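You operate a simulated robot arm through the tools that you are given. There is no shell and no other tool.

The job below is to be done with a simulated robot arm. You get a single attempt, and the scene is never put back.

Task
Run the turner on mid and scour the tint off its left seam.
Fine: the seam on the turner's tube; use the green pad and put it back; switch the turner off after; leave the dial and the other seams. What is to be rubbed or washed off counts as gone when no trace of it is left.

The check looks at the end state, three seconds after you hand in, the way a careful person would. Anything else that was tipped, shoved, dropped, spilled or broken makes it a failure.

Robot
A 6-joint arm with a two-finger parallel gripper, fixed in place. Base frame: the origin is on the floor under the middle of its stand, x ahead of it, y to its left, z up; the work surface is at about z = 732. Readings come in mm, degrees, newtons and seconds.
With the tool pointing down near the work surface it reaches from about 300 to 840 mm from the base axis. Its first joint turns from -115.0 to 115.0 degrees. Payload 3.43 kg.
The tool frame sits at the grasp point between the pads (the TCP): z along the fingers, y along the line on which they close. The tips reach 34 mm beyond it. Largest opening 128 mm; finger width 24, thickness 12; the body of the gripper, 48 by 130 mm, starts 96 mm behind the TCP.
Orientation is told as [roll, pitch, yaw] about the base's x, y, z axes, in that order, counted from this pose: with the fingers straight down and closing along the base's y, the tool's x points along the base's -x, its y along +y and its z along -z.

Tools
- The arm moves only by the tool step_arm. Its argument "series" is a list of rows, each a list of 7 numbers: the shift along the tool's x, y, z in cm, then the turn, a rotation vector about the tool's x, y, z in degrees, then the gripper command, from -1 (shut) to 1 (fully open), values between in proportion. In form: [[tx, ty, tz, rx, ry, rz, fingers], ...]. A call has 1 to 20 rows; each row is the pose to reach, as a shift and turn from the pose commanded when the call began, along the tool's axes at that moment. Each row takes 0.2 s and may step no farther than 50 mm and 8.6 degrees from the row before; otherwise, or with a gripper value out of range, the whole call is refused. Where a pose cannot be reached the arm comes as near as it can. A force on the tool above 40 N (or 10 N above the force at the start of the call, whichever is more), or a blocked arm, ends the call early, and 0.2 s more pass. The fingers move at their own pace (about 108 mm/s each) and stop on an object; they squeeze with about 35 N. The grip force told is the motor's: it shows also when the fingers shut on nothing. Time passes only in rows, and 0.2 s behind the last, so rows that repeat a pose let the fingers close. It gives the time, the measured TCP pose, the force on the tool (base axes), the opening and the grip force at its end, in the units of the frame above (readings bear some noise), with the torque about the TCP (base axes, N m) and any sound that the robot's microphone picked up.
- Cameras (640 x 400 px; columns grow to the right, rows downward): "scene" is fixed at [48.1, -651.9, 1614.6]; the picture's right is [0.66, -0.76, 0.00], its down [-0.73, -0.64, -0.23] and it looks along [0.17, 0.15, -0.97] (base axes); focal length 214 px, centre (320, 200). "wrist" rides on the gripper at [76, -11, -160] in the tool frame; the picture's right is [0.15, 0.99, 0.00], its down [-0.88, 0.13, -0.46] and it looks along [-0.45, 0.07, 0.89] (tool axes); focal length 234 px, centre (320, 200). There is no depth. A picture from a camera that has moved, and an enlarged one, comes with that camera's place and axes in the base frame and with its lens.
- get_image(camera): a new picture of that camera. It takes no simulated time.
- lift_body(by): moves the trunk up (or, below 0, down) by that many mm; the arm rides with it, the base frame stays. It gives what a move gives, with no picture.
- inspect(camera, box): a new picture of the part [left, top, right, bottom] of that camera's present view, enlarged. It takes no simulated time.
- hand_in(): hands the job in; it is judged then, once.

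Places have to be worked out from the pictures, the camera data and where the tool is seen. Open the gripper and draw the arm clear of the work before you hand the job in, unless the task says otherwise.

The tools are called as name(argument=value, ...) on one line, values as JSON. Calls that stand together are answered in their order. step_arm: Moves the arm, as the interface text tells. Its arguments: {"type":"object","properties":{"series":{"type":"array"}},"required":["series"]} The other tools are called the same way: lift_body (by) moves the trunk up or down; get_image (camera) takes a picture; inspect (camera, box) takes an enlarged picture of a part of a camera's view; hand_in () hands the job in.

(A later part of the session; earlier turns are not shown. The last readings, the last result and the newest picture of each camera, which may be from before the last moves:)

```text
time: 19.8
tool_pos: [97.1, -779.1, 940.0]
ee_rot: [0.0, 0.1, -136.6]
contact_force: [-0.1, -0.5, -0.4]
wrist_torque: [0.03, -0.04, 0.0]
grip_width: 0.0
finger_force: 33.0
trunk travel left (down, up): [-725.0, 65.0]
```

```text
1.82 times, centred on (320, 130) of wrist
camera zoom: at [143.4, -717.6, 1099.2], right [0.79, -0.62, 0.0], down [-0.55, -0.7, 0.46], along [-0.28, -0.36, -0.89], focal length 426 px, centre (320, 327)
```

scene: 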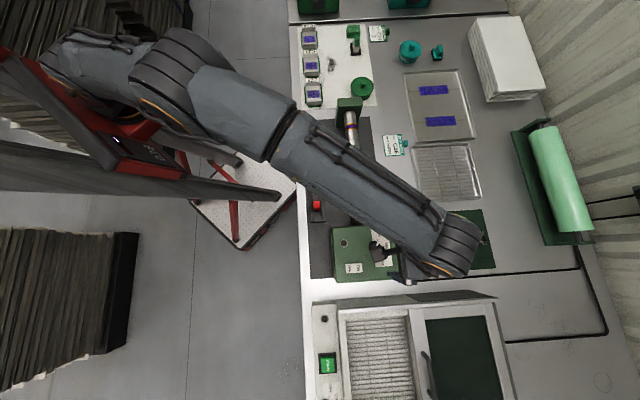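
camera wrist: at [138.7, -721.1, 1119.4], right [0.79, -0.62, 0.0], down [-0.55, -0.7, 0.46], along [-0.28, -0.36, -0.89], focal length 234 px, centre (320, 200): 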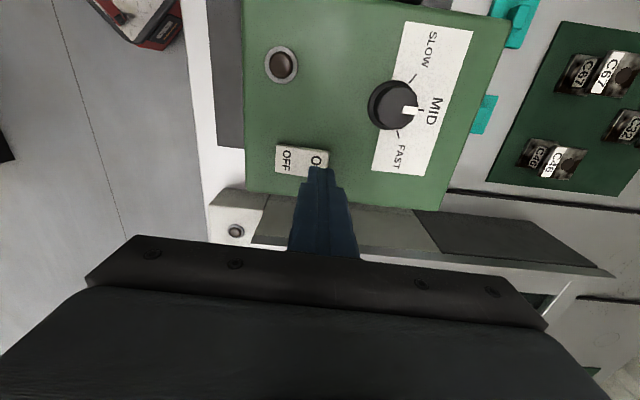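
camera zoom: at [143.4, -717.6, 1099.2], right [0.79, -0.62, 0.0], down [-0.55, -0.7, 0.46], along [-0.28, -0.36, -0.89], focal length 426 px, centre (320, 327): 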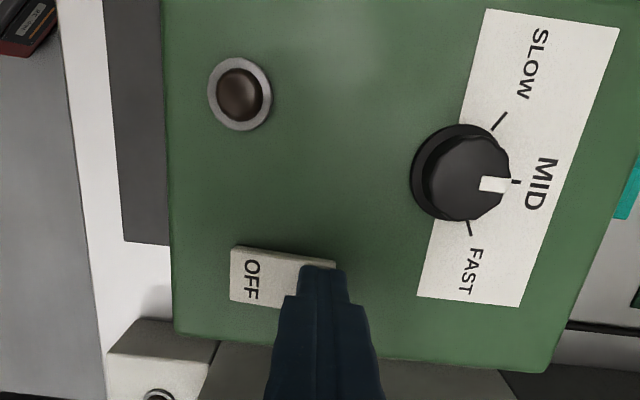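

The tips are at 906 with still no force, so the rocker is lower than I judged. I'll continue in 1.5 mm steps.

step_arm(series=[[0, 0, 0.15, 0, 0, 0, -1], [0, 0, 0.3, 0, 0, 0, -1], [0, 0, 0.3, 0, 0, 0, -1]])

inspect(camera="wrist", box=[220, 20, 420, 240])

```text
time: 20.6
tool_pos: [96.9, -777.3, 937.2]
ee_rot: [0.0, 0.0, -136.6]
contact_force: [0.2, -0.5, -0.4]
wrist_torque: [-0.05, 0.0, 0.0]
grip_width: 0.0
finger_force: 33.3
trunk travel left (down, up): [-725.0, 65.0]
```

```text
1.82 times, centred on (320, 130) of wrist
camera zoom: at [143.5, -717.4, 1096.1], right [0.79, -0.62, 0.0], down [-0.55, -0.7, 0.46], along [-0.28, -0.36, -0.89], focal length 426 px, centre (320, 327)
```

zoom: 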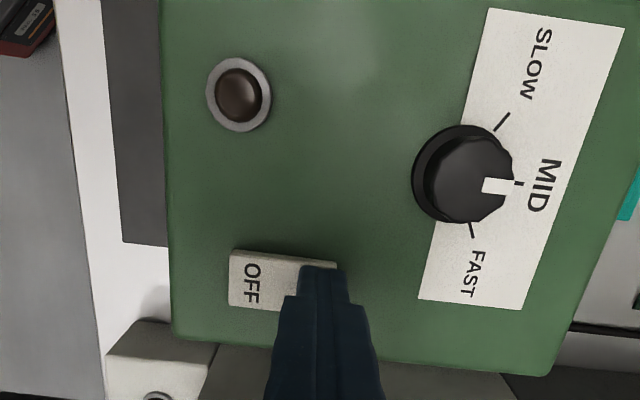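

No contact at 903 either, so I'll continue in small steps.

step_arm(series=[[0, 0, 0.15, 0, 0, 0, -1], [0, 0, 0.3, 0, 0, 0, -1], [0, 0, 0.45, 0, 0, 0, -1], [0, 0, 0.45, 0, 0, 0, -1]])

inspect(camera="wrist", box=[220, 20, 420, 240])

```text
time: 21.6
tool_pos: [96.8, -776.9, 934.6]
ee_rot: [0.1, -0.2, -136.5]
contact_force: [2.7, 3.5, 25.9]
wrist_torque: [0.25, 0.11, -0.05]
grip_width: 0.0
finger_force: 33.1
trunk travel left (down, up): [-725.0, 65.0]
```

```text
1.82 times, centred on (320, 130) of wrist
camera zoom: at [143.3, -716.7, 1093.8], right [0.79, -0.62, 0.0], down [-0.55, -0.7, 0.46], along [-0.28, -0.36, -0.89], focal length 426 px, centre (320, 327)
```

zoom: 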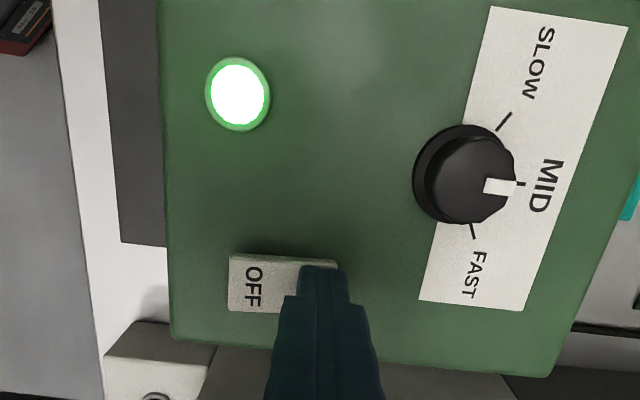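

The lamp has lit at about 26 N, so the turner is on. I'll lift off and check that the lamp stays on and the tube is turning.

step_arm(series=[[0, 0, -0.5, 0, 0, 0, -1], [0, 0, -3, 0, 0, 0, -1], [0, 0, -7, 0, 0, 0, -1], [0, 0, -11, 0, 0, 0, -1], [0, 0, -11, 0, 0, 0, -1]])

get_image(camera="wrist")

inspect(camera="wrist", box=[220, 30, 420, 200])

```text
time: 22.8
tool_pos: [98.1, -777.4, 1042.0]
ee_rot: [0.0, 0.0, -136.6]
contact_force: [-0.3, 0.8, -0.4]
wrist_torque: [-0.01, -0.01, 0.01]
grip_width: 0.2
finger_force: 33.3
trunk travel left (down, up): [-725.0, 65.0]
```

```text
taken
camera wrist: at [144.8, -716.3, 1201.7], right [0.79, -0.62, 0.0], down [-0.55, -0.7, 0.46], along [-0.28, -0.36, -0.89], focal length 234 px, centre (320, 200)
```

wrist: 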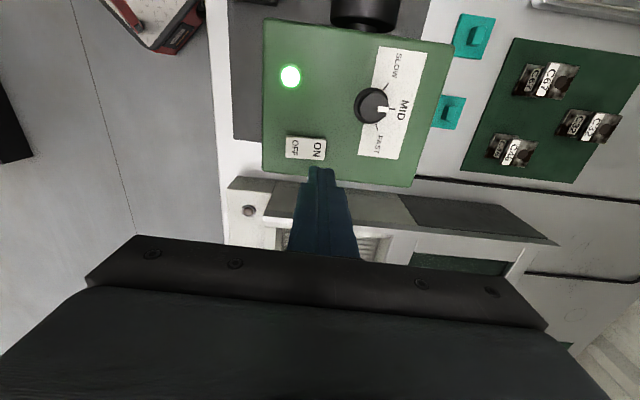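

```text
2.35 times, centred on (320, 115) of wrist
camera zoom: at [144.8, -716.3, 1201.7], right [0.79, -0.62, 0.0], down [-0.55, -0.7, 0.46], along [-0.28, -0.36, -0.89], focal length 551 px, centre (320, 400)
```

zoom: 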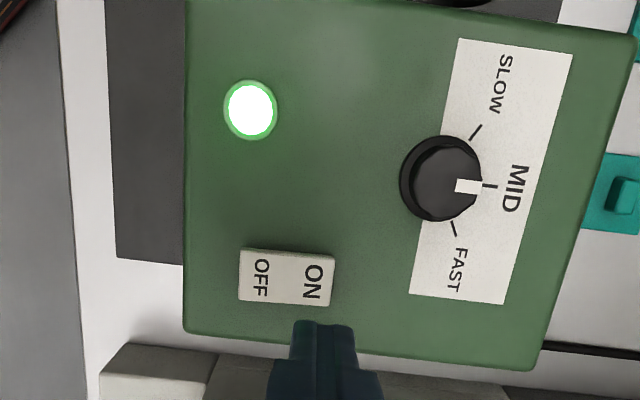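

The lamp stays green, ON is latched and the dial is on MID. Now I'll swing over at a safe height to hover above the green pad with the jaw half open.

step_arm(series=[[4.5, -1.2, 0, 0, 0, 0, -0.05], [9, -2.4, 0, 0, 0, 0, -0.05], [13.5, -3.6, 0, 0, 0, 0, -0.05], [18, -4.8, 0, 0, 0, 0, -0.05], [22.5, -6, 0, 0, 0, 0, -0.05], [27, -7.1, 0, 0, 0, 0, -0.05], [31.5, -8.3, 0, 0, 0, 0, -0.05], [36, -9.5, 0, 0, 0, 0, -0.05], [40.5, -10.7, 0, 0, 0, 0, -0.05], [45, -11.9, 1, 0, 0, 0, -0.05], [49.5, -13.1, 3, 0, 0, 0, -0.05], [54, -14.2, 5, 0, 0, 0, -0.05], [54, -14.2, 5, 0, 0, 0, -0.05]])

get_image(camera="wrist")

get_image(camera="scene")

```text
refused: row 11 steps farther than a row can; nothing moved
```

```text
taken
camera wrist: at [144.8, -716.3, 1201.7], right [0.79, -0.62, 0.0], down [-0.55, -0.7, 0.46], along [-0.28, -0.36, -0.89], focal length 234 px, centre (320, 200)
```

wrist: 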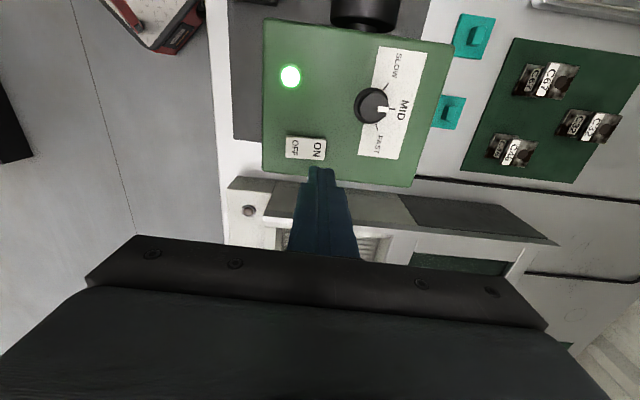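

```text
taken
```

scene: 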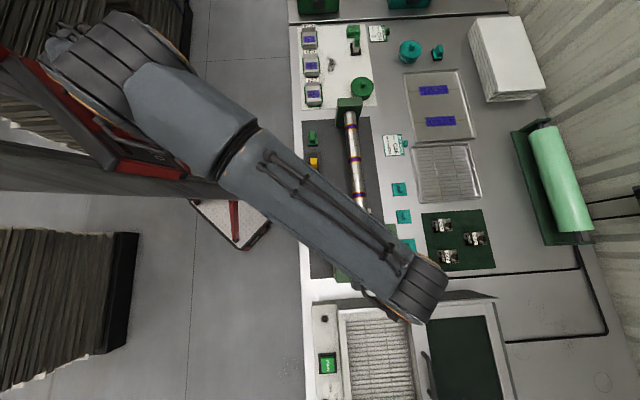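

That call was refused because rows with both sideways and downward motion exceeded the step limit. I'll resend it with smaller steps.

step_arm(series=[[4.4, -1.16, 0, 0, 0, 0, -0.05], [8.8, -2.32, 0, 0, 0, 0, -0.05], [13.2, -3.48, 0, 0, 0, 0, -0.05], [17.6, -4.64, 0, 0, 0, 0, -0.05], [22, -5.8, 0, 0, 0, 0, -0.05], [26.4, -6.96, 0, 0, 0, 0, -0.05], [30.8, -8.12, 0, 0, 0, 0, -0.05], [35.2, -9.28, 0, 0, 0, 0, -0.05], [39.6, -10.44, 0, 0, 0, 0, -0.05], [44, -11.6, 0, 0, 0, 0, -0.05], [48, -12.7, 1.5, 0, 0, 0, -0.05], [51, -13.5, 3.5, 0, 0, 0, -0.05], [54, -14.2, 6, 0, 0, 0, -0.05], [54, -14.2, 6, 0, 0, 0, -0.05]])

get_image(camera="wrist")

get_image(camera="scene")

```text
time: 25.8
tool_pos: [392.4, -303.4, 982.1]
ee_rot: [0.0, 0.0, -136.5]
contact_force: [0.0, 0.0, -0.5]
wrist_torque: [-0.01, -0.05, 0.0]
grip_width: 60.5
finger_force: 0.0
trunk travel left (down, up): [-725.0, 65.0]
```

```text
taken
camera wrist: at [438.5, -242.8, 1142.5], right [0.79, -0.62, 0.0], down [-0.55, -0.7, 0.46], along [-0.28, -0.36, -0.89], focal length 234 px, centre (320, 200)
```

wrist: 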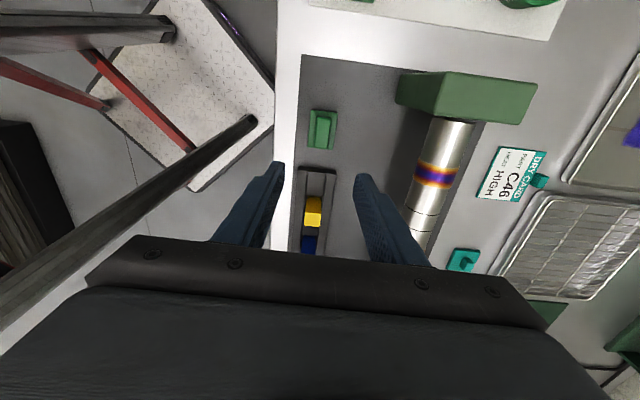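

```text
taken
```

scene: 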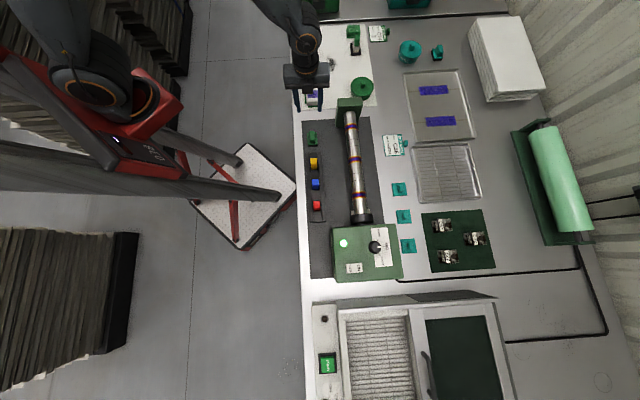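

The arm kept its yaw and the pad is in clear view. I'll enlarge the pad and the tail seam from both cameras to fix positions and record the pad's home spot.

inspect(camera="wrist", box=[280, 90, 360, 170])

inspect(camera="wrist", box=[380, 60, 560, 260])

inspect(camera="scene", box=[295, 85, 395, 155])

inspect(camera="scene", box=[297, 120, 329, 156])

```text
5.00 times, centred on (320, 130) of wrist
camera zoom: at [438.5, -242.8, 1142.5], right [0.79, -0.62, 0.0], down [-0.55, -0.7, 0.46], along [-0.28, -0.36, -0.89], focal length 1171 px, centre (320, 550)
```

zoom: 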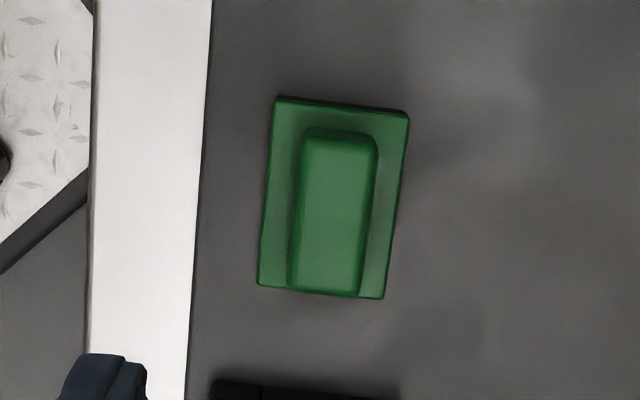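

```text
2.00 times, centred on (470, 160) of wrist
camera zoom: at [438.5, -242.8, 1142.5], right [0.79, -0.62, 0.0], down [-0.55, -0.7, 0.46], along [-0.28, -0.36, -0.89], focal length 468 px, centre (20, 280)
```

zoom: 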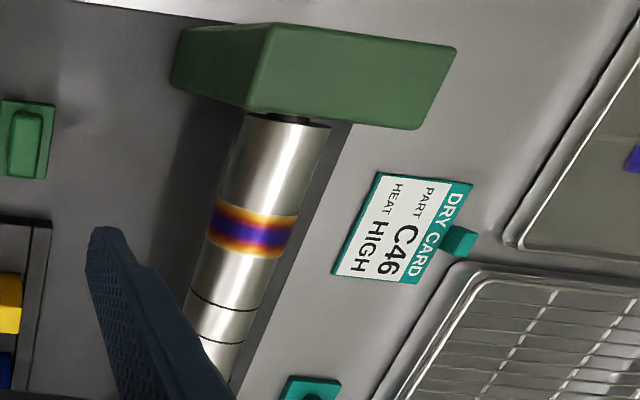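

```text
5.71 times, centred on (345, 120) of scene
camera zoom: at [48.1, -651.9, 1614.6], right [0.66, -0.76, 0.0], down [-0.73, -0.64, -0.23], along [0.17, 0.15, -0.97], focal length 1226 px, centre (177, 657)
```

zoom: 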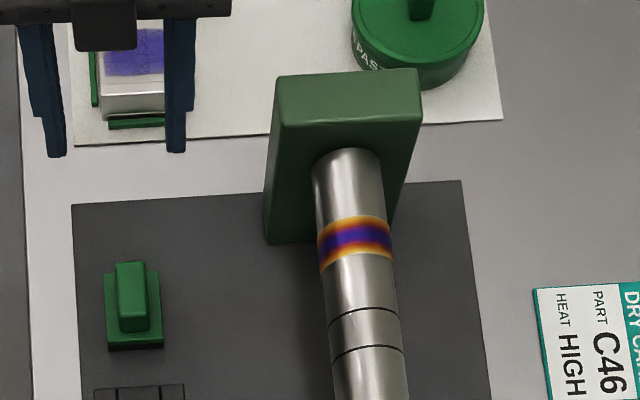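

```text
11.11 times, centred on (313, 138) of scene
camera zoom: at [48.1, -651.9, 1614.6], right [0.66, -0.76, 0.0], down [-0.73, -0.64, -0.23], along [0.17, 0.15, -0.97], focal length 2383 px, centre (398, 889)
```

zoom: 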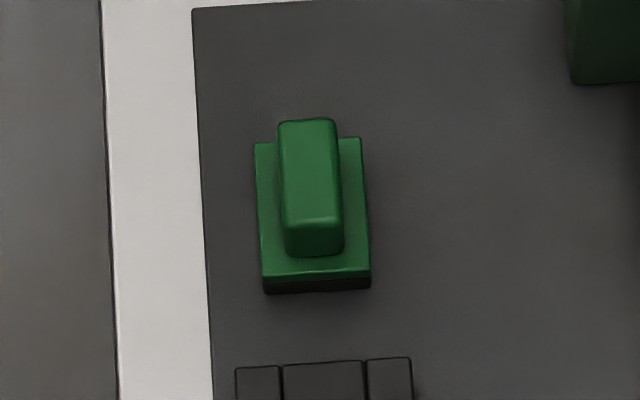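

The pad handle is about 23 × 46 mm with its top centre near (395,-304,769). Its long side lies along the tube direction at about 45°, and the plate is about 44 × 60 mm. I'll line up, turn 2° and come down to where the tips just pass the handle top.

step_arm(series=[[0.13, 0.24, 0, 0, 0, -1.5, -0.05], [0.13, 0.24, 4, 0, 0, -1.5, -0.05], [0.13, 0.24, 8, 0, 0, -1.5, -0.05], [0.13, 0.24, 12, 0, 0, -1.5, -0.05], [0.13, 0.24, 15.5, 0, 0, -1.5, -0.05], [0.13, 0.24, 17.8, 0, 0, -1.5, -0.05], [0.13, 0.24, 17.8, 0, 0, -1.5, -0.05]])

inspect(camera="wrist", box=[240, 100, 400, 240])

inspect(camera="scene", box=[280, 85, 380, 165])

```text
time: 27.4
tool_pos: [395.2, -304.2, 803.1]
ee_rot: [-0.1, 0.0, -135.0]
contact_force: [-0.1, -0.6, 0.5]
wrist_torque: [-0.01, 0.02, -0.01]
grip_width: 61.0
finger_force: 0.0
trunk travel left (down, up): [-725.0, 65.0]
```

```text
2.86 times, centred on (320, 170) of wrist
camera zoom: at [439.0, -241.8, 962.6], right [0.8, -0.6, 0.0], down [-0.53, -0.71, 0.46], along [-0.27, -0.37, -0.89], focal length 669 px, centre (320, 286)
```

zoom: 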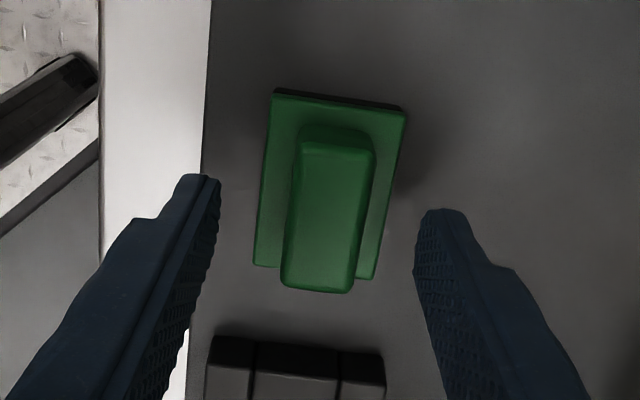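

```text
5.00 times, centred on (330, 125) of scene
camera zoom: at [48.1, -651.9, 1614.6], right [0.66, -0.76, 0.0], down [-0.73, -0.64, -0.23], along [0.17, 0.15, -0.97], focal length 1072 px, centre (270, 575)
```

zoom: 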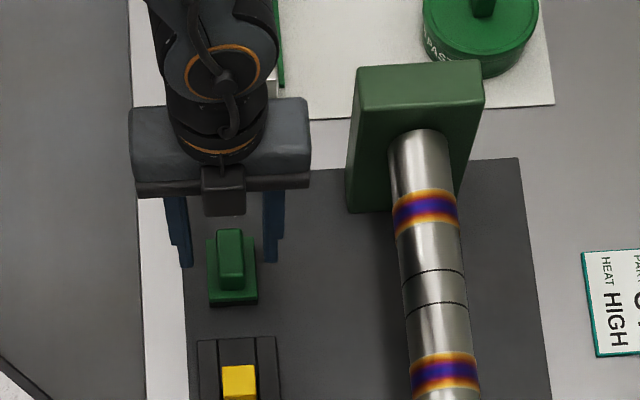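

The handle is about 3 mm further along the closing line than the jaw centre, and about 1° rotated. I'll trim that, go down 20 mm and close on the handle.

step_arm(series=[[0, 0.27, 0, 0, 0, -1, -0.05], [0, 0.27, 1, 0, 0, -1, -0.05], [0, 0.27, 1.9, 0, 0, -1, -0.05], [0, 0.27, 1.9, 0, 0, -1, -0.3], [0, 0.27, 1.9, 0, 0, -1, -0.5], [0, 0.27, 1.9, 0, 0, -1, -0.7], [0, 0.27, 1.9, 0, 0, -1, -0.9], [0, 0.27, 1.9, 0, 0, -1, -1], [0, 0.27, 1.9, 0, 0, -1, -1]])

inspect(camera="wrist", box=[240, 100, 400, 240])

inspect(camera="scene", box=[280, 85, 380, 165])

```text
time: 29.4
tool_pos: [395.9, -306.0, 784.4]
ee_rot: [0.0, 0.0, -134.0]
contact_force: [-0.4, 0.9, 0.0]
wrist_torque: [0.0, 0.02, -0.01]
grip_width: 22.8
finger_force: 35.1
trunk travel left (down, up): [-725.0, 65.0]
```

```text
2.86 times, centred on (320, 170) of wrist
camera zoom: at [439.5, -242.8, 944.3], right [0.81, -0.58, 0.0], down [-0.52, -0.72, 0.46], along [-0.27, -0.37, -0.89], focal length 669 px, centre (320, 286)
```

zoom: 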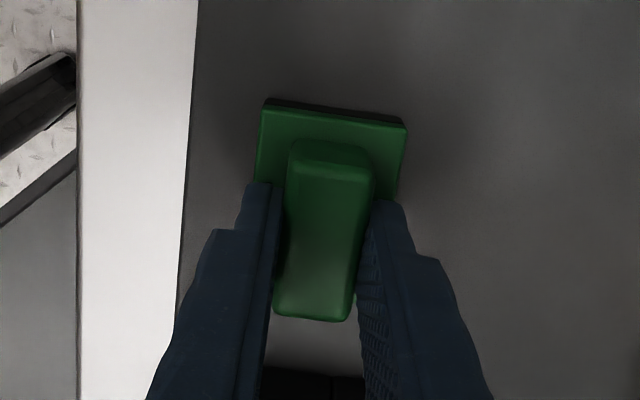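

```text
5.00 times, centred on (330, 125) of scene
camera zoom: at [48.1, -651.9, 1614.6], right [0.66, -0.76, 0.0], down [-0.73, -0.64, -0.23], along [0.17, 0.15, -0.97], focal length 1072 px, centre (270, 575)
```

zoom: 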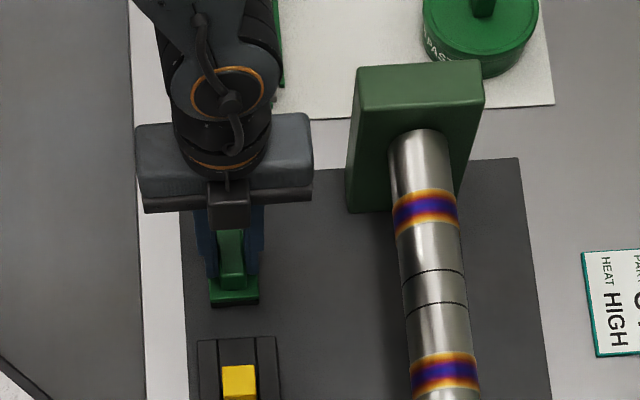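

The pad is held at 22.8 mm with TCP at (395.9,-306.0,784.4), which is its home pose. I put the tube axis at z about 840 with its top near 866, the left seam near (498,-427) and the tail block about 47 mm away. I'll lift the pad 18 cm and carry it above the seam.

step_arm(series=[[0, 0, -1, 0, 0, 0, -1], [0, 0, -4.5, 0, 0, 0, -1], [0, 0, -9, 0, 0, 0, -1], [0, 0, -13.5, 0, 0, 0, -1], [0, 0, -18, 0, 0, 0, -1], [-0.4, 4, -18, 0, 0, 0, -1], [-0.8, 8, -18, 0, 0, 0, -1], [-1.2, 12, -18, 0, 0, 0, -1], [-1.6, 15.8, -18, 0, 0, 0, -1], [-1.6, 15.8, -18, 0, 0, 0, -1]])

get_image(camera="wrist")

inspect(camera="scene", box=[290, 75, 410, 165])

```text
time: 31.6
tool_pos: [495.9, -427.2, 964.5]
ee_rot: [-0.1, 0.0, -134.0]
contact_force: [0.1, 0.0, -0.2]
wrist_torque: [0.01, 0.02, -0.06]
grip_width: 0.0
finger_force: 32.8
trunk travel left (down, up): [-725.0, 65.0]
```

```text
taken
camera wrist: at [541.6, -365.0, 1123.5], right [0.81, -0.58, 0.0], down [-0.52, -0.72, 0.46], along [-0.27, -0.37, -0.89], focal length 234 px, centre (320, 200)
```

wrist: 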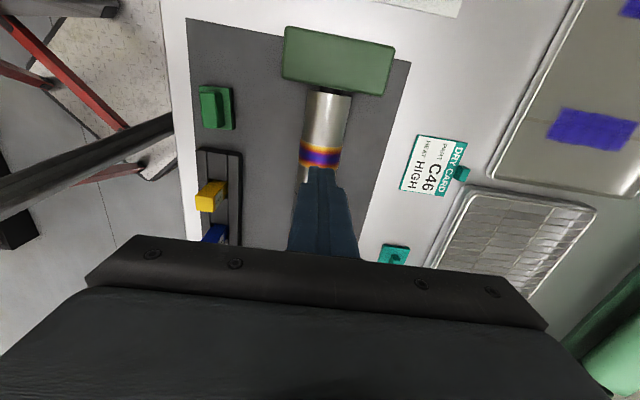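

```text
4.44 times, centred on (350, 120) of scene
camera zoom: at [48.1, -651.9, 1614.6], right [0.66, -0.76, 0.0], down [-0.73, -0.64, -0.23], along [0.17, 0.15, -0.97], focal length 953 px, centre (187, 556)
```

zoom: 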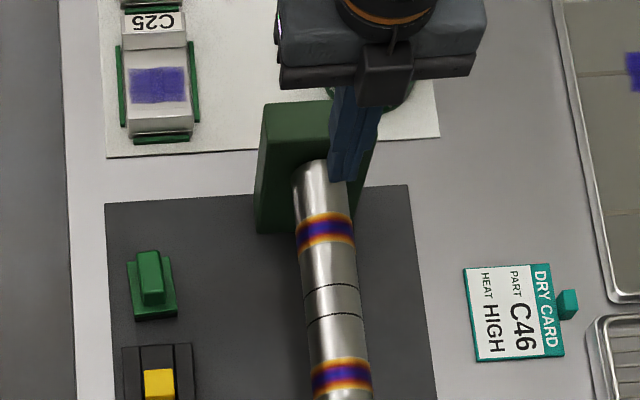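

The fingers came away empty (width 0.0), and the pad still stands on the mat. I'll check closely whether it moved and what the handle looks like before trying again.

inspect(camera="scene", box=[297, 120, 329, 156])

inspect(camera="wrist", box=[185, 70, 255, 150])

inspect(camera="wrist", box=[270, 20, 420, 180])

```text
11.11 times, centred on (313, 138) of scene
camera zoom: at [48.1, -651.9, 1614.6], right [0.66, -0.76, 0.0], down [-0.73, -0.64, -0.23], along [0.17, 0.15, -0.97], focal length 2383 px, centre (398, 889)
```

zoom: 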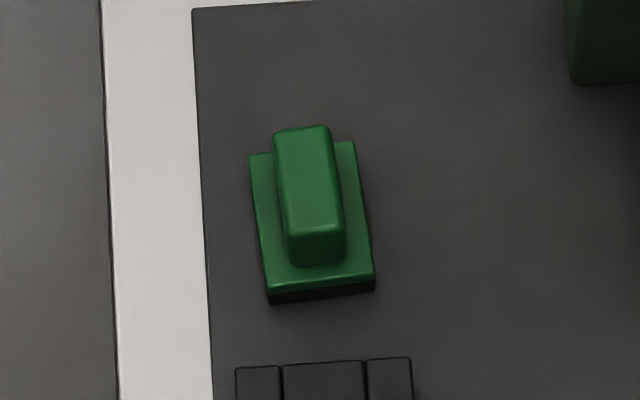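

```text
5.00 times, centred on (220, 110) of wrist
camera zoom: at [541.6, -365.0, 1123.5], right [0.81, -0.58, 0.0], down [-0.52, -0.72, 0.46], along [-0.27, -0.37, -0.89], focal length 1171 px, centre (820, 650)
```

zoom: 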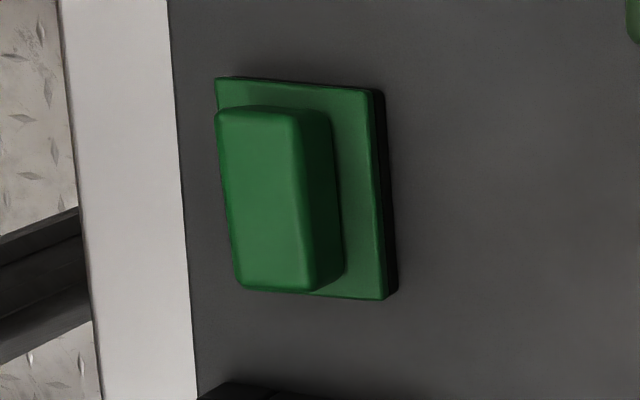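

```text
2.50 times, centred on (345, 100) of wrist
camera zoom: at [541.6, -365.0, 1123.5], right [0.81, -0.58, 0.0], down [-0.52, -0.72, 0.46], along [-0.27, -0.37, -0.89], focal length 585 px, centre (258, 450)
```

zoom: 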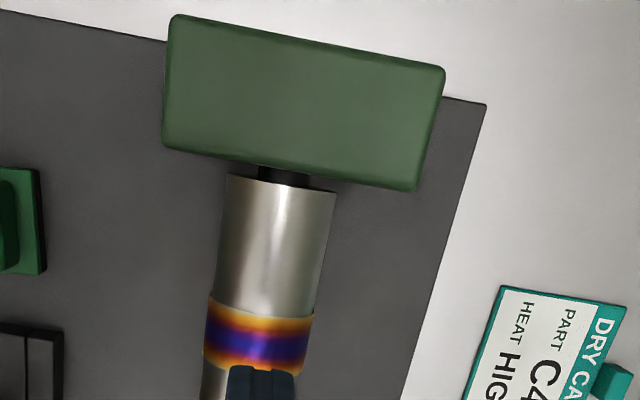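

The pad stayed upright and has only shifted about 4 mm and turned about 3°; the fingers slid off the handle. I'll go back, open, hover just above it and look again to plan a deeper, slower grip.

step_arm(series=[[0.4, -4, 0, 0, 0, 0, -0.5], [0.8, -8, 0, 0, 0, 0, -0.05], [1.2, -12, 0, 0, 0, -1.5, -0.05], [1.43, -15.6, 0, 0, 0, -3.5, -0.05], [1.43, -15.6, 4.5, 0, 0, -3.5, -0.05], [1.43, -15.6, 9, 0, 0, -3.5, -0.05], [1.43, -15.6, 13, 0, 0, -3.5, -0.05], [1.43, -15.6, 15.5, 0, 0, -3.5, -0.05], [1.43, -15.6, 15.5, 0, 0, -3.5, -0.05]])

inspect(camera="wrist", box=[240, 100, 400, 240])

inspect(camera="scene", box=[290, 105, 345, 160])

```text
time: 33.6
tool_pos: [397.0, -309.1, 809.9]
ee_rot: [0.0, -0.1, -130.4]
contact_force: [0.3, 0.1, 0.1]
wrist_torque: [-0.01, -0.03, 0.01]
grip_width: 60.8
finger_force: 0.0
trunk travel left (down, up): [-725.0, 65.0]
```

```text
2.86 times, centred on (320, 170) of wrist
camera zoom: at [436.2, -243.4, 969.2], right [0.85, -0.53, 0.0], down [-0.47, -0.75, 0.46], along [-0.24, -0.39, -0.89], focal length 669 px, centre (320, 286)
```

zoom: 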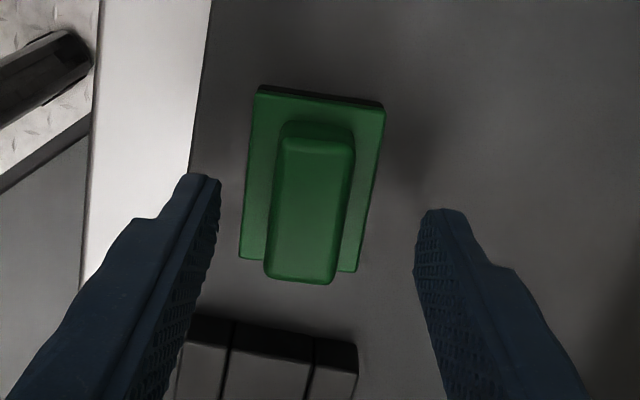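

```text
7.27 times, centred on (318, 132) of scene
camera zoom: at [48.1, -651.9, 1614.6], right [0.66, -0.76, 0.0], down [-0.73, -0.64, -0.23], along [0.17, 0.15, -0.97], focal length 1560 px, centre (338, 691)
```

zoom: 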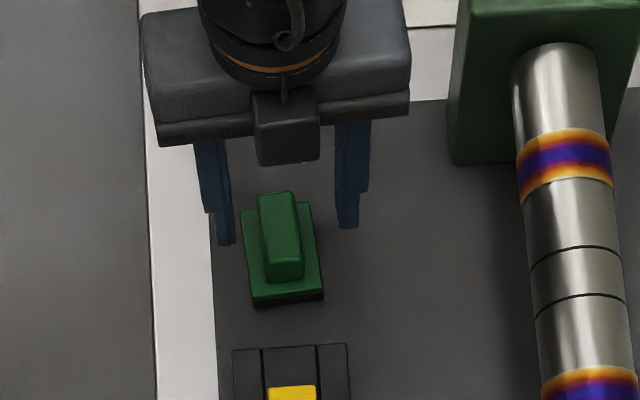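

The handle centre is 3 mm off along the closing line and about 1° rotated. I'll correct that and narrow the jaw to 32 mm so the tips come down over the plate, then descend carefully until the tips just touch the plate.

step_arm(series=[[0, -0.32, 0, 0, 0, -1, -0.3], [0, -0.32, 0, 0, 0, -1, -0.48], [0, -0.32, 0, 0, 0, -1, -0.48], [0, -0.32, 1, 0, 0, -1, -0.48], [0, -0.32, 2, 0, 0, -1, -0.48], [0, -0.32, 2.4, 0, 0, -1, -0.48], [0, -0.32, 2.4, 0, 0, -1, -0.48]])

inspect(camera="wrist", box=[240, 100, 400, 240])

inspect(camera="scene", box=[290, 105, 345, 160])

```text
time: 35.2
tool_pos: [393.5, -307.6, 785.1]
ee_rot: [0.1, 0.0, -129.6]
contact_force: [-0.2, 0.7, 0.0]
wrist_torque: [0.01, 0.02, -0.02]
grip_width: 33.5
finger_force: 0.1
trunk travel left (down, up): [-725.0, 65.0]
```

```text
2.86 times, centred on (320, 170) of wrist
camera zoom: at [432.3, -241.0, 945.1], right [0.86, -0.52, 0.0], down [-0.46, -0.76, 0.46], along [-0.24, -0.39, -0.89], focal length 669 px, centre (320, 286)
```

zoom: 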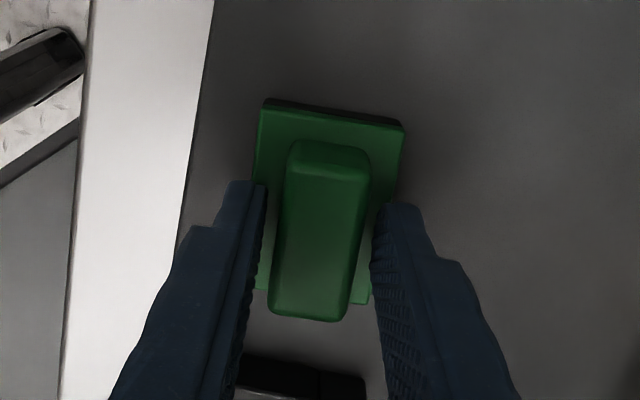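

```text
7.27 times, centred on (318, 132) of scene
camera zoom: at [48.1, -651.9, 1614.6], right [0.66, -0.76, 0.0], down [-0.73, -0.64, -0.23], along [0.17, 0.15, -0.97], focal length 1560 px, centre (338, 691)
```

zoom: 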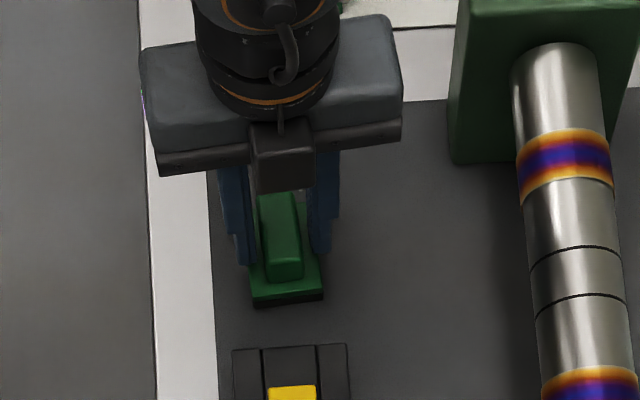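

The fingers straddle the handle evenly above the plate. I'll go down in about 1.2 mm steps watching for contact.

step_arm(series=[[0, 0, 0.12, 0, 0, 0, -0.48], [0, 0, 0.24, 0, 0, 0, -0.48], [0, 0, 0.36, 0, 0, 0, -0.48], [0, 0, 0.36, 0, 0, 0, -0.48]])

```text
time: 36.2
tool_pos: [392.8, -307.2, 782.6]
ee_rot: [0.1, 0.0, -129.4]
contact_force: [-1.9, 1.9, 14.2]
wrist_torque: [0.08, 0.09, 0.02]
grip_width: 33.4
finger_force: 0.1
trunk travel left (down, up): [-725.0, 65.0]
```

The tips touch the plate at TCP about 782.6 (14 N). I'll back off about 1.5 mm, close fully, then lift only a few millimetres slowly while watching force and width.

step_arm(series=[[0, 0, -0.25, 0, 0, 0, -0.48], [0, 0, -0.25, 0, 0, 0, -0.6], [0, 0, -0.25, 0, 0, 0, -0.8], [0, 0, -0.25, 0, 0, 0, -1], [0, 0, -0.25, 0, 0, 0, -1], [0, 0, -0.25, 0, 0, 0, -1], [0, 0, -0.25, 0, 0, 0, -1]])

step_arm(series=[[0, 0, -0.1, 0, 0, 0, -1], [0, 0, -0.2, 0, 0, 0, -1], [0, 0, -0.3, 0, 0, 0, -1], [0, 0, -0.4, 0, 0, 0, -1], [0, 0, -0.4, 0, 0, 0, -1]])

inspect(camera="scene", box=[290, 105, 345, 160])

```text
time: 37.8
tool_pos: [392.7, -307.2, 784.2]
ee_rot: [0.0, 0.0, -129.4]
contact_force: [-0.2, -1.0, -0.9]
wrist_torque: [0.0, 0.01, 0.0]
grip_width: 23.0
finger_force: 34.7
trunk travel left (down, up): [-725.0, 65.0]
```

```text
time: 39.0
tool_pos: [393.0, -306.2, 789.2]
ee_rot: [0.0, 0.0, -129.5]
contact_force: [0.0, -0.3, -0.4]
wrist_torque: [-0.02, -0.02, -0.01]
grip_width: 22.8
finger_force: 35.6
trunk travel left (down, up): [-725.0, 65.0]
```

```text
7.27 times, centred on (318, 132) of scene
camera zoom: at [48.1, -651.9, 1614.6], right [0.66, -0.76, 0.0], down [-0.73, -0.64, -0.23], along [0.17, 0.15, -0.97], focal length 1560 px, centre (338, 691)
```

zoom: 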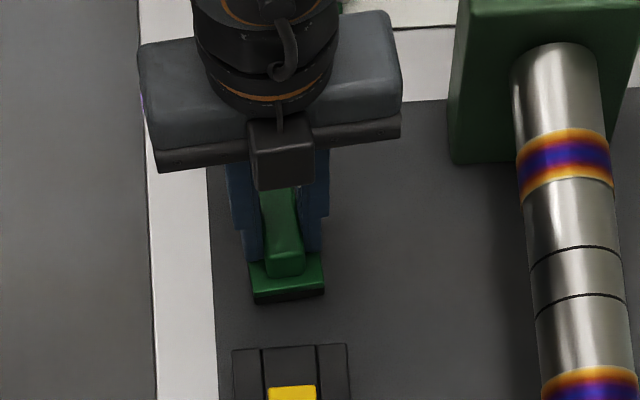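

The grip holds at 22.8 mm and the pad seems to be off the mat by a few millimetres. I'll continue the lift slowly by 4 cm.

step_arm(series=[[0, 0, -0.3, 0, 0, 0, -1], [0, 0, -0.6, 0, 0, 0, -1], [0, 0, -1, 0, 0, 0, -1], [0, 0, -1.4, 0, 0, 0, -1], [0, 0, -1.8, 0, 0, 0, -1], [0, 0, -2.2, 0, 0, 0, -1], [0, 0, -2.6, 0, 0, 0, -1], [0, 0, -3, 0, 0, 0, -1], [0, 0, -3.4, 0, 0, 0, -1], [0, 0, -3.8, 0, 0, 0, -1], [0, 0, -4, 0, 0, 0, -1], [0, 0, -4, 0, 0, 0, -1]])

inspect(camera="scene", box=[290, 105, 345, 160])

inspect(camera="wrist", box=[240, 100, 400, 240])

```text
time: 41.6
tool_pos: [392.0, -306.3, 827.7]
ee_rot: [-0.1, 0.0, -129.5]
contact_force: [-0.4, 0.5, -0.2]
wrist_torque: [0.02, 0.02, 0.01]
grip_width: 23.1
finger_force: 35.0
trunk travel left (down, up): [-725.0, 65.0]
```

```text
7.27 times, centred on (318, 132) of scene
camera zoom: at [48.1, -651.9, 1614.6], right [0.66, -0.76, 0.0], down [-0.73, -0.64, -0.23], along [0.17, 0.15, -0.97], focal length 1560 px, centre (338, 691)
```

zoom: 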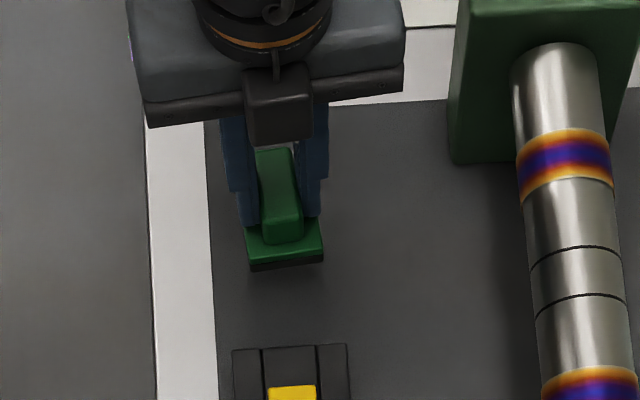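

```text
2.86 times, centred on (320, 170) of wrist
camera zoom: at [432.2, -240.2, 988.1], right [0.86, -0.52, 0.0], down [-0.46, -0.76, 0.46], along [-0.24, -0.39, -0.89], focal length 669 px, centre (320, 286)
```

zoom: 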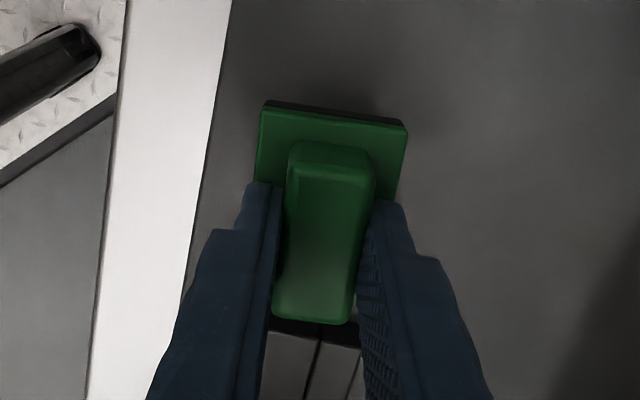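

The pad is now held clear of the mat, so the earlier fast lift caused the slip. I'll lift another 12 cm gently at 8 mm per row and turn back to yaw -134°.

step_arm(series=[[0, 0, -0.4, 0, 0, 0.2, -1], [0, 0, -1, 0, 0, 0.5, -1], [0, 0, -1.7, 0, 0, 0.8, -1], [0, 0, -2.4, 0, 0, 1.1, -1], [0, 0, -3.1, 0, 0, 1.4, -1], [0, 0, -3.8, 0, 0, 1.8, -1], [0, 0, -4.5, 0, 0, 2.1, -1], [0, 0, -5.2, 0, 0, 2.4, -1], [0, 0, -6, 0, 0, 2.7, -1], [0, 0, -6.8, 0, 0, 3, -1], [0, 0, -7.6, 0, 0, 3.3, -1], [0, 0, -8.4, 0, 0, 3.6, -1], [0, 0, -9.2, 0, 0, 3.9, -1], [0, 0, -10, 0, 0, 4.2, -1], [0, 0, -10.7, 0, 0, 4.5, -1], [0, 0, -11.3, 0, 0, 4.5, -1], [0, 0, -11.7, 0, 0, 4.5, -1], [0, 0, -12, 0, 0, 4.5, -1], [0, 0, -12, 0, 0, 4.5, -1]])

inspect(camera="wrist", box=[240, 100, 400, 240])

```text
time: 45.6
tool_pos: [391.8, -307.3, 949.2]
ee_rot: [-0.1, 0.0, -133.9]
contact_force: [-0.2, -0.2, -0.7]
wrist_torque: [0.02, -0.02, 0.0]
grip_width: 22.8
finger_force: 35.6
trunk travel left (down, up): [-725.0, 65.0]
```

```text
2.86 times, centred on (320, 170) of wrist
camera zoom: at [437.1, -243.8, 1108.4], right [0.81, -0.58, 0.0], down [-0.52, -0.72, 0.46], along [-0.27, -0.37, -0.89], focal length 669 px, centre (320, 286)
```

zoom: 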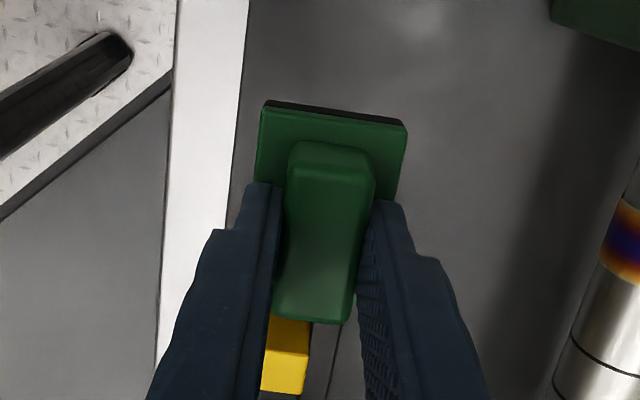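

The pad is secure. I'll carry it gently sideways to above the left seam, targeting about (497,-429), staying well above the tube.

step_arm(series=[[-0.05, 0.4, 0, 0, 0, 0, -1], [-0.1, 1.1, 0, 0, 0, 0, -1], [-0.2, 2, 0, 0, 0, 0, -1], [-0.3, 3, 0, 0, 0, 0, -1], [-0.4, 4, 0, 0, 0, 0, -1], [-0.5, 5, 0, 0, 0, 0, -1], [-0.6, 6, 0, 0, 0, 0, -1], [-0.7, 7, 0, 0, 0, 0, -1], [-0.8, 8, 0, 0, 0, 0, -1], [-0.9, 9, 0, 0, 0, 0, -1], [-1, 10, 0, 0, 0, 0, -1], [-1.1, 11, 0, 0, 0, 0, -1], [-1.2, 12, 0, 0, 0, 0, -1], [-1.3, 13, 0, 0, 0, 0, -1], [-1.35, 14, 0, 0, 0, 0, -1], [-1.4, 14.9, 0, 0, 0, 0, -1], [-1.45, 15.6, 0, 0, 0, 0, -1], [-1.45, 16, 0, 0, 0, 0, -1], [-1.45, 16, 0, 0, 0, 0, -1]])

get_image(camera="wrist")

inspect(camera="scene", box=[305, 80, 395, 150])

```text
time: 49.6
tool_pos: [498.2, -427.6, 949.1]
ee_rot: [0.1, 0.0, -134.0]
contact_force: [-0.4, 0.3, -1.2]
wrist_torque: [-0.01, 0.0, 0.0]
grip_width: 22.5
finger_force: 35.2
trunk travel left (down, up): [-725.0, 65.0]
```

```text
taken
camera wrist: at [542.0, -365.1, 1107.7], right [0.81, -0.58, 0.0], down [-0.52, -0.72, 0.46], along [-0.27, -0.37, -0.89], focal length 234 px, centre (320, 200)
```

wrist: 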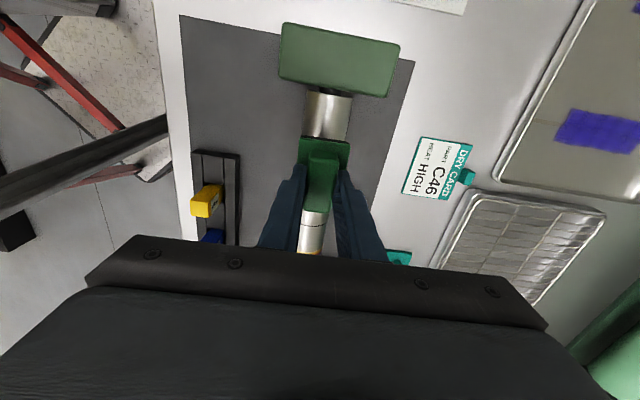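

```text
5.71 times, centred on (350, 115) of scene
camera zoom: at [48.1, -651.9, 1614.6], right [0.66, -0.76, 0.0], down [-0.73, -0.64, -0.23], along [0.17, 0.15, -0.97], focal length 1226 px, centre (149, 686)
```

zoom: 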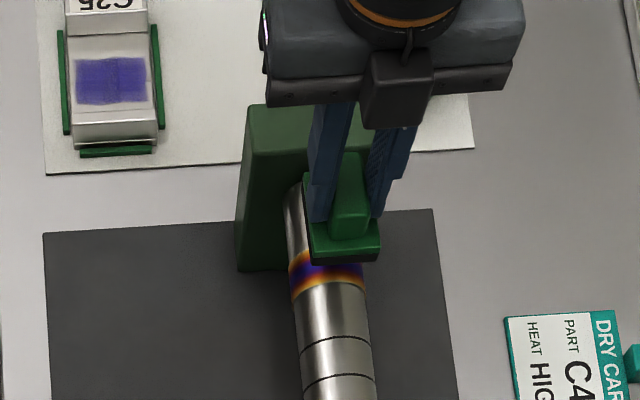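

The pad hangs centred over the tube with its plate covering the tint. I'll lower it slowly toward the expected contact at TCP z about 917, stopping a little above.

step_arm(series=[[0, 0, 0.4, 0, 0, 0, -1], [0, 0, 0.9, 0, 0, 0, -1], [0, 0, 1.4, 0, 0, 0, -1], [0, 0, 1.9, 0, 0, 0, -1], [0, 0, 2.3, 0, 0, 0, -1], [0, 0, 2.5, 0, 0, 0, -1], [0, 0, 2.5, 0, 0, 0, -1]])

inspect(camera="scene", box=[305, 80, 395, 150])

inspect(camera="wrist", box=[240, 80, 420, 260])

```text
time: 51.2
tool_pos: [499.2, -428.4, 923.0]
ee_rot: [0.0, 0.0, -133.9]
contact_force: [0.9, 0.6, -0.2]
wrist_torque: [0.04, 0.02, 0.0]
grip_width: 22.8
finger_force: 35.0
trunk travel left (down, up): [-725.0, 65.0]
```

```text
5.71 times, centred on (350, 115) of scene
camera zoom: at [48.1, -651.9, 1614.6], right [0.66, -0.76, 0.0], down [-0.73, -0.64, -0.23], along [0.17, 0.15, -0.97], focal length 1226 px, centre (149, 686)
```

zoom: 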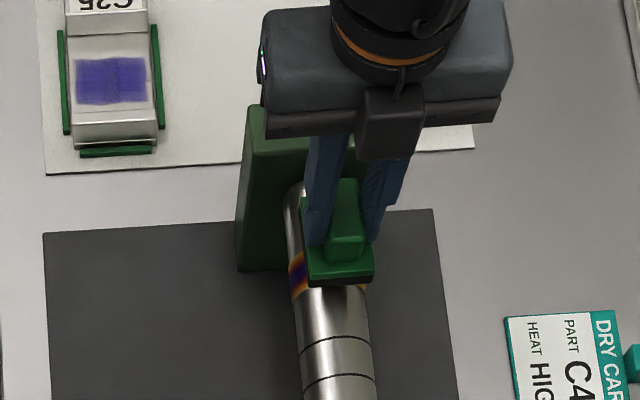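

```text
2.22 times, centred on (330, 170) of wrist
camera zoom: at [542.3, -366.2, 1082.6], right [0.81, -0.58, 0.0], down [-0.52, -0.72, 0.46], along [-0.27, -0.37, -0.89], focal length 520 px, centre (298, 267)
```

zoom: 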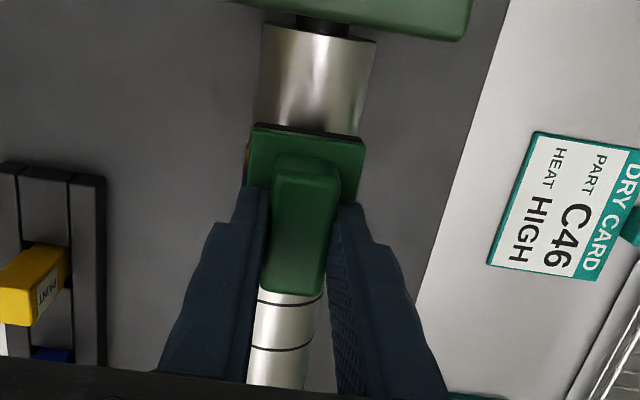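

The pad covers the tint with about 10 mm to spare at each end and clears the tail block. I'll go down in 1 mm steps to touch the turning tube.

step_arm(series=[[0, 0, 0.1, 0, 0, 0, -1], [0, 0, 0.2, 0, 0, 0, -1], [0, 0, 0.3, 0, 0, 0, -1], [0, 0, 0.4, 0, 0, 0, -1], [0, 0, 0.4, 0, 0, 0, -1]])

```text
time: 52.4
tool_pos: [497.4, -428.2, 918.7]
ee_rot: [0.0, -0.1, -134.0]
contact_force: [0.1, -0.4, -0.6]
wrist_torque: [0.0, 0.0, 0.01]
grip_width: 22.8
finger_force: 34.6
trunk travel left (down, up): [-725.0, 65.0]
```

No contact yet at 918.7, so I'll continue in 1 mm steps.

step_arm(series=[[0, 0, 0.1, 0, 0, 0, -1], [0, 0, 0.2, 0, 0, 0, -1], [0, 0, 0.3, 0, 0, 0, -1], [0, 0, 0.3, 0, 0, 0, -1]])

```text
time: 53.4
tool_pos: [499.1, -428.7, 916.6]
ee_rot: [0.0, 0.0, -134.0]
contact_force: [-0.4, 0.2, -0.3]
wrist_torque: [-0.01, 0.0, -0.03]
grip_width: 22.9
finger_force: 34.7
trunk travel left (down, up): [-725.0, 65.0]
```

There is still no contact at 916.6, so I'll go on with another 3 mm.

step_arm(series=[[0, 0, 0.1, 0, 0, 0, -1], [0, 0, 0.2, 0, 0, 0, -1], [0, 0, 0.3, 0, 0, 0, -1], [0, 0, 0.3, 0, 0, 0, -1]])

inspect(camera="scene", box=[305, 80, 395, 150])

```text
time: 54.4
tool_pos: [497.2, -429.4, 912.0]
ee_rot: [0.0, 0.0, -133.9]
contact_force: [0.0, 1.4, -0.6]
wrist_torque: [-0.01, 0.0, 0.01]
grip_width: 22.9
finger_force: 34.9
trunk travel left (down, up): [-725.0, 65.0]
```

```text
5.71 times, centred on (350, 115) of scene
camera zoom: at [48.1, -651.9, 1614.6], right [0.66, -0.76, 0.0], down [-0.73, -0.64, -0.23], along [0.17, 0.15, -0.97], focal length 1226 px, centre (149, 686)
```

zoom: 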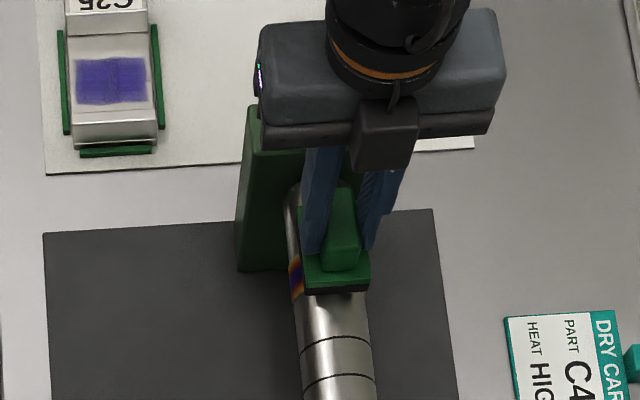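

Still free at 912, so I'll keep lowering in 1 mm steps.

step_arm(series=[[0, 0, 0.1, 0, 0, 0, -1], [0, 0, 0.2, 0, 0, 0, -1], [0, 0, 0.3, 0, 0, 0, -1], [0, 0, 0.3, 0, 0, 0, -1]])

```text
time: 55.4
tool_pos: [497.3, -429.9, 912.0]
ee_rot: [0.2, 0.0, -134.0]
contact_force: [4.4, -4.4, 12.6]
wrist_torque: [-0.21, -0.2, 0.0]
grip_width: 23.0
finger_force: 34.9
trunk travel left (down, up): [-725.0, 65.0]
```

Contact: 12.6 N down with about 6 N of drag across the tube, so the tube is turning under the pad. I'll hold this pressure for about 4 s with a small stroke along the tube.

step_arm(series=[[0, 0, 0, 0, 0, 0, -1], [0.1, 0, 0, 0, 0, 0, -1], [0.2, 0, 0, 0, 0, 0, -1], [0.3, 0, 0, 0, 0, 0, -1], [0.4, 0, 0, 0, 0, 0, -1], [0.5, 0, 0, 0, 0, 0, -1], [0.4, 0, 0, 0, 0, 0, -1], [0.3, 0, 0, 0, 0, 0, -1], [0.2, 0, 0, 0, 0, 0, -1], [0.1, 0, 0, 0, 0, 0, -1], [0, 0, 0, 0, 0, 0, -1], [-0.1, 0, 0, 0, 0, 0, -1], [-0.2, 0, 0, 0, 0, 0, -1], [-0.3, 0, 0, 0, 0, 0, -1], [-0.4, 0, 0, 0, 0, 0, -1], [-0.5, 0, 0, 0, 0, 0, -1], [-0.4, 0, 0, 0, 0, 0, -1], [-0.3, 0, 0, 0, 0, 0, -1], [-0.1, 0, 0, 0, 0, 0, -1], [0, 0, 0, 0, 0, 0, -1]])

inspect(camera="scene", box=[305, 80, 395, 150])

inspect(camera="wrist", box=[240, 80, 420, 260])

```text
time: 59.6
tool_pos: [499.0, -428.6, 912.6]
ee_rot: [0.0, 0.0, -134.0]
contact_force: [4.9, -6.5, 18.7]
wrist_torque: [-0.35, -0.24, -0.03]
grip_width: 22.8
finger_force: 34.6
trunk travel left (down, up): [-725.0, 65.0]
```

```text
5.71 times, centred on (350, 115) of scene
camera zoom: at [48.1, -651.9, 1614.6], right [0.66, -0.76, 0.0], down [-0.73, -0.64, -0.23], along [0.17, 0.15, -0.97], focal length 1226 px, centre (149, 686)
```

zoom: 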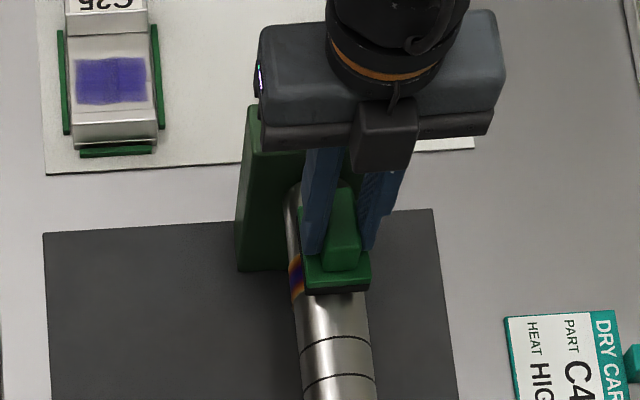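

```text
2.22 times, centred on (330, 170) of wrist
camera zoom: at [542.5, -365.2, 1070.8], right [0.81, -0.58, 0.0], down [-0.52, -0.72, 0.46], along [-0.26, -0.37, -0.89], focal length 520 px, centre (298, 267)
```

zoom: 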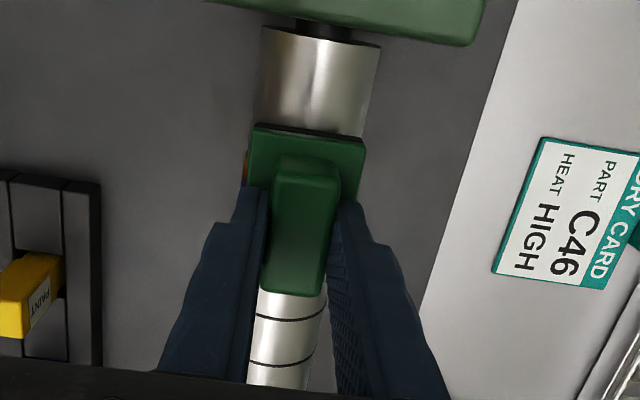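

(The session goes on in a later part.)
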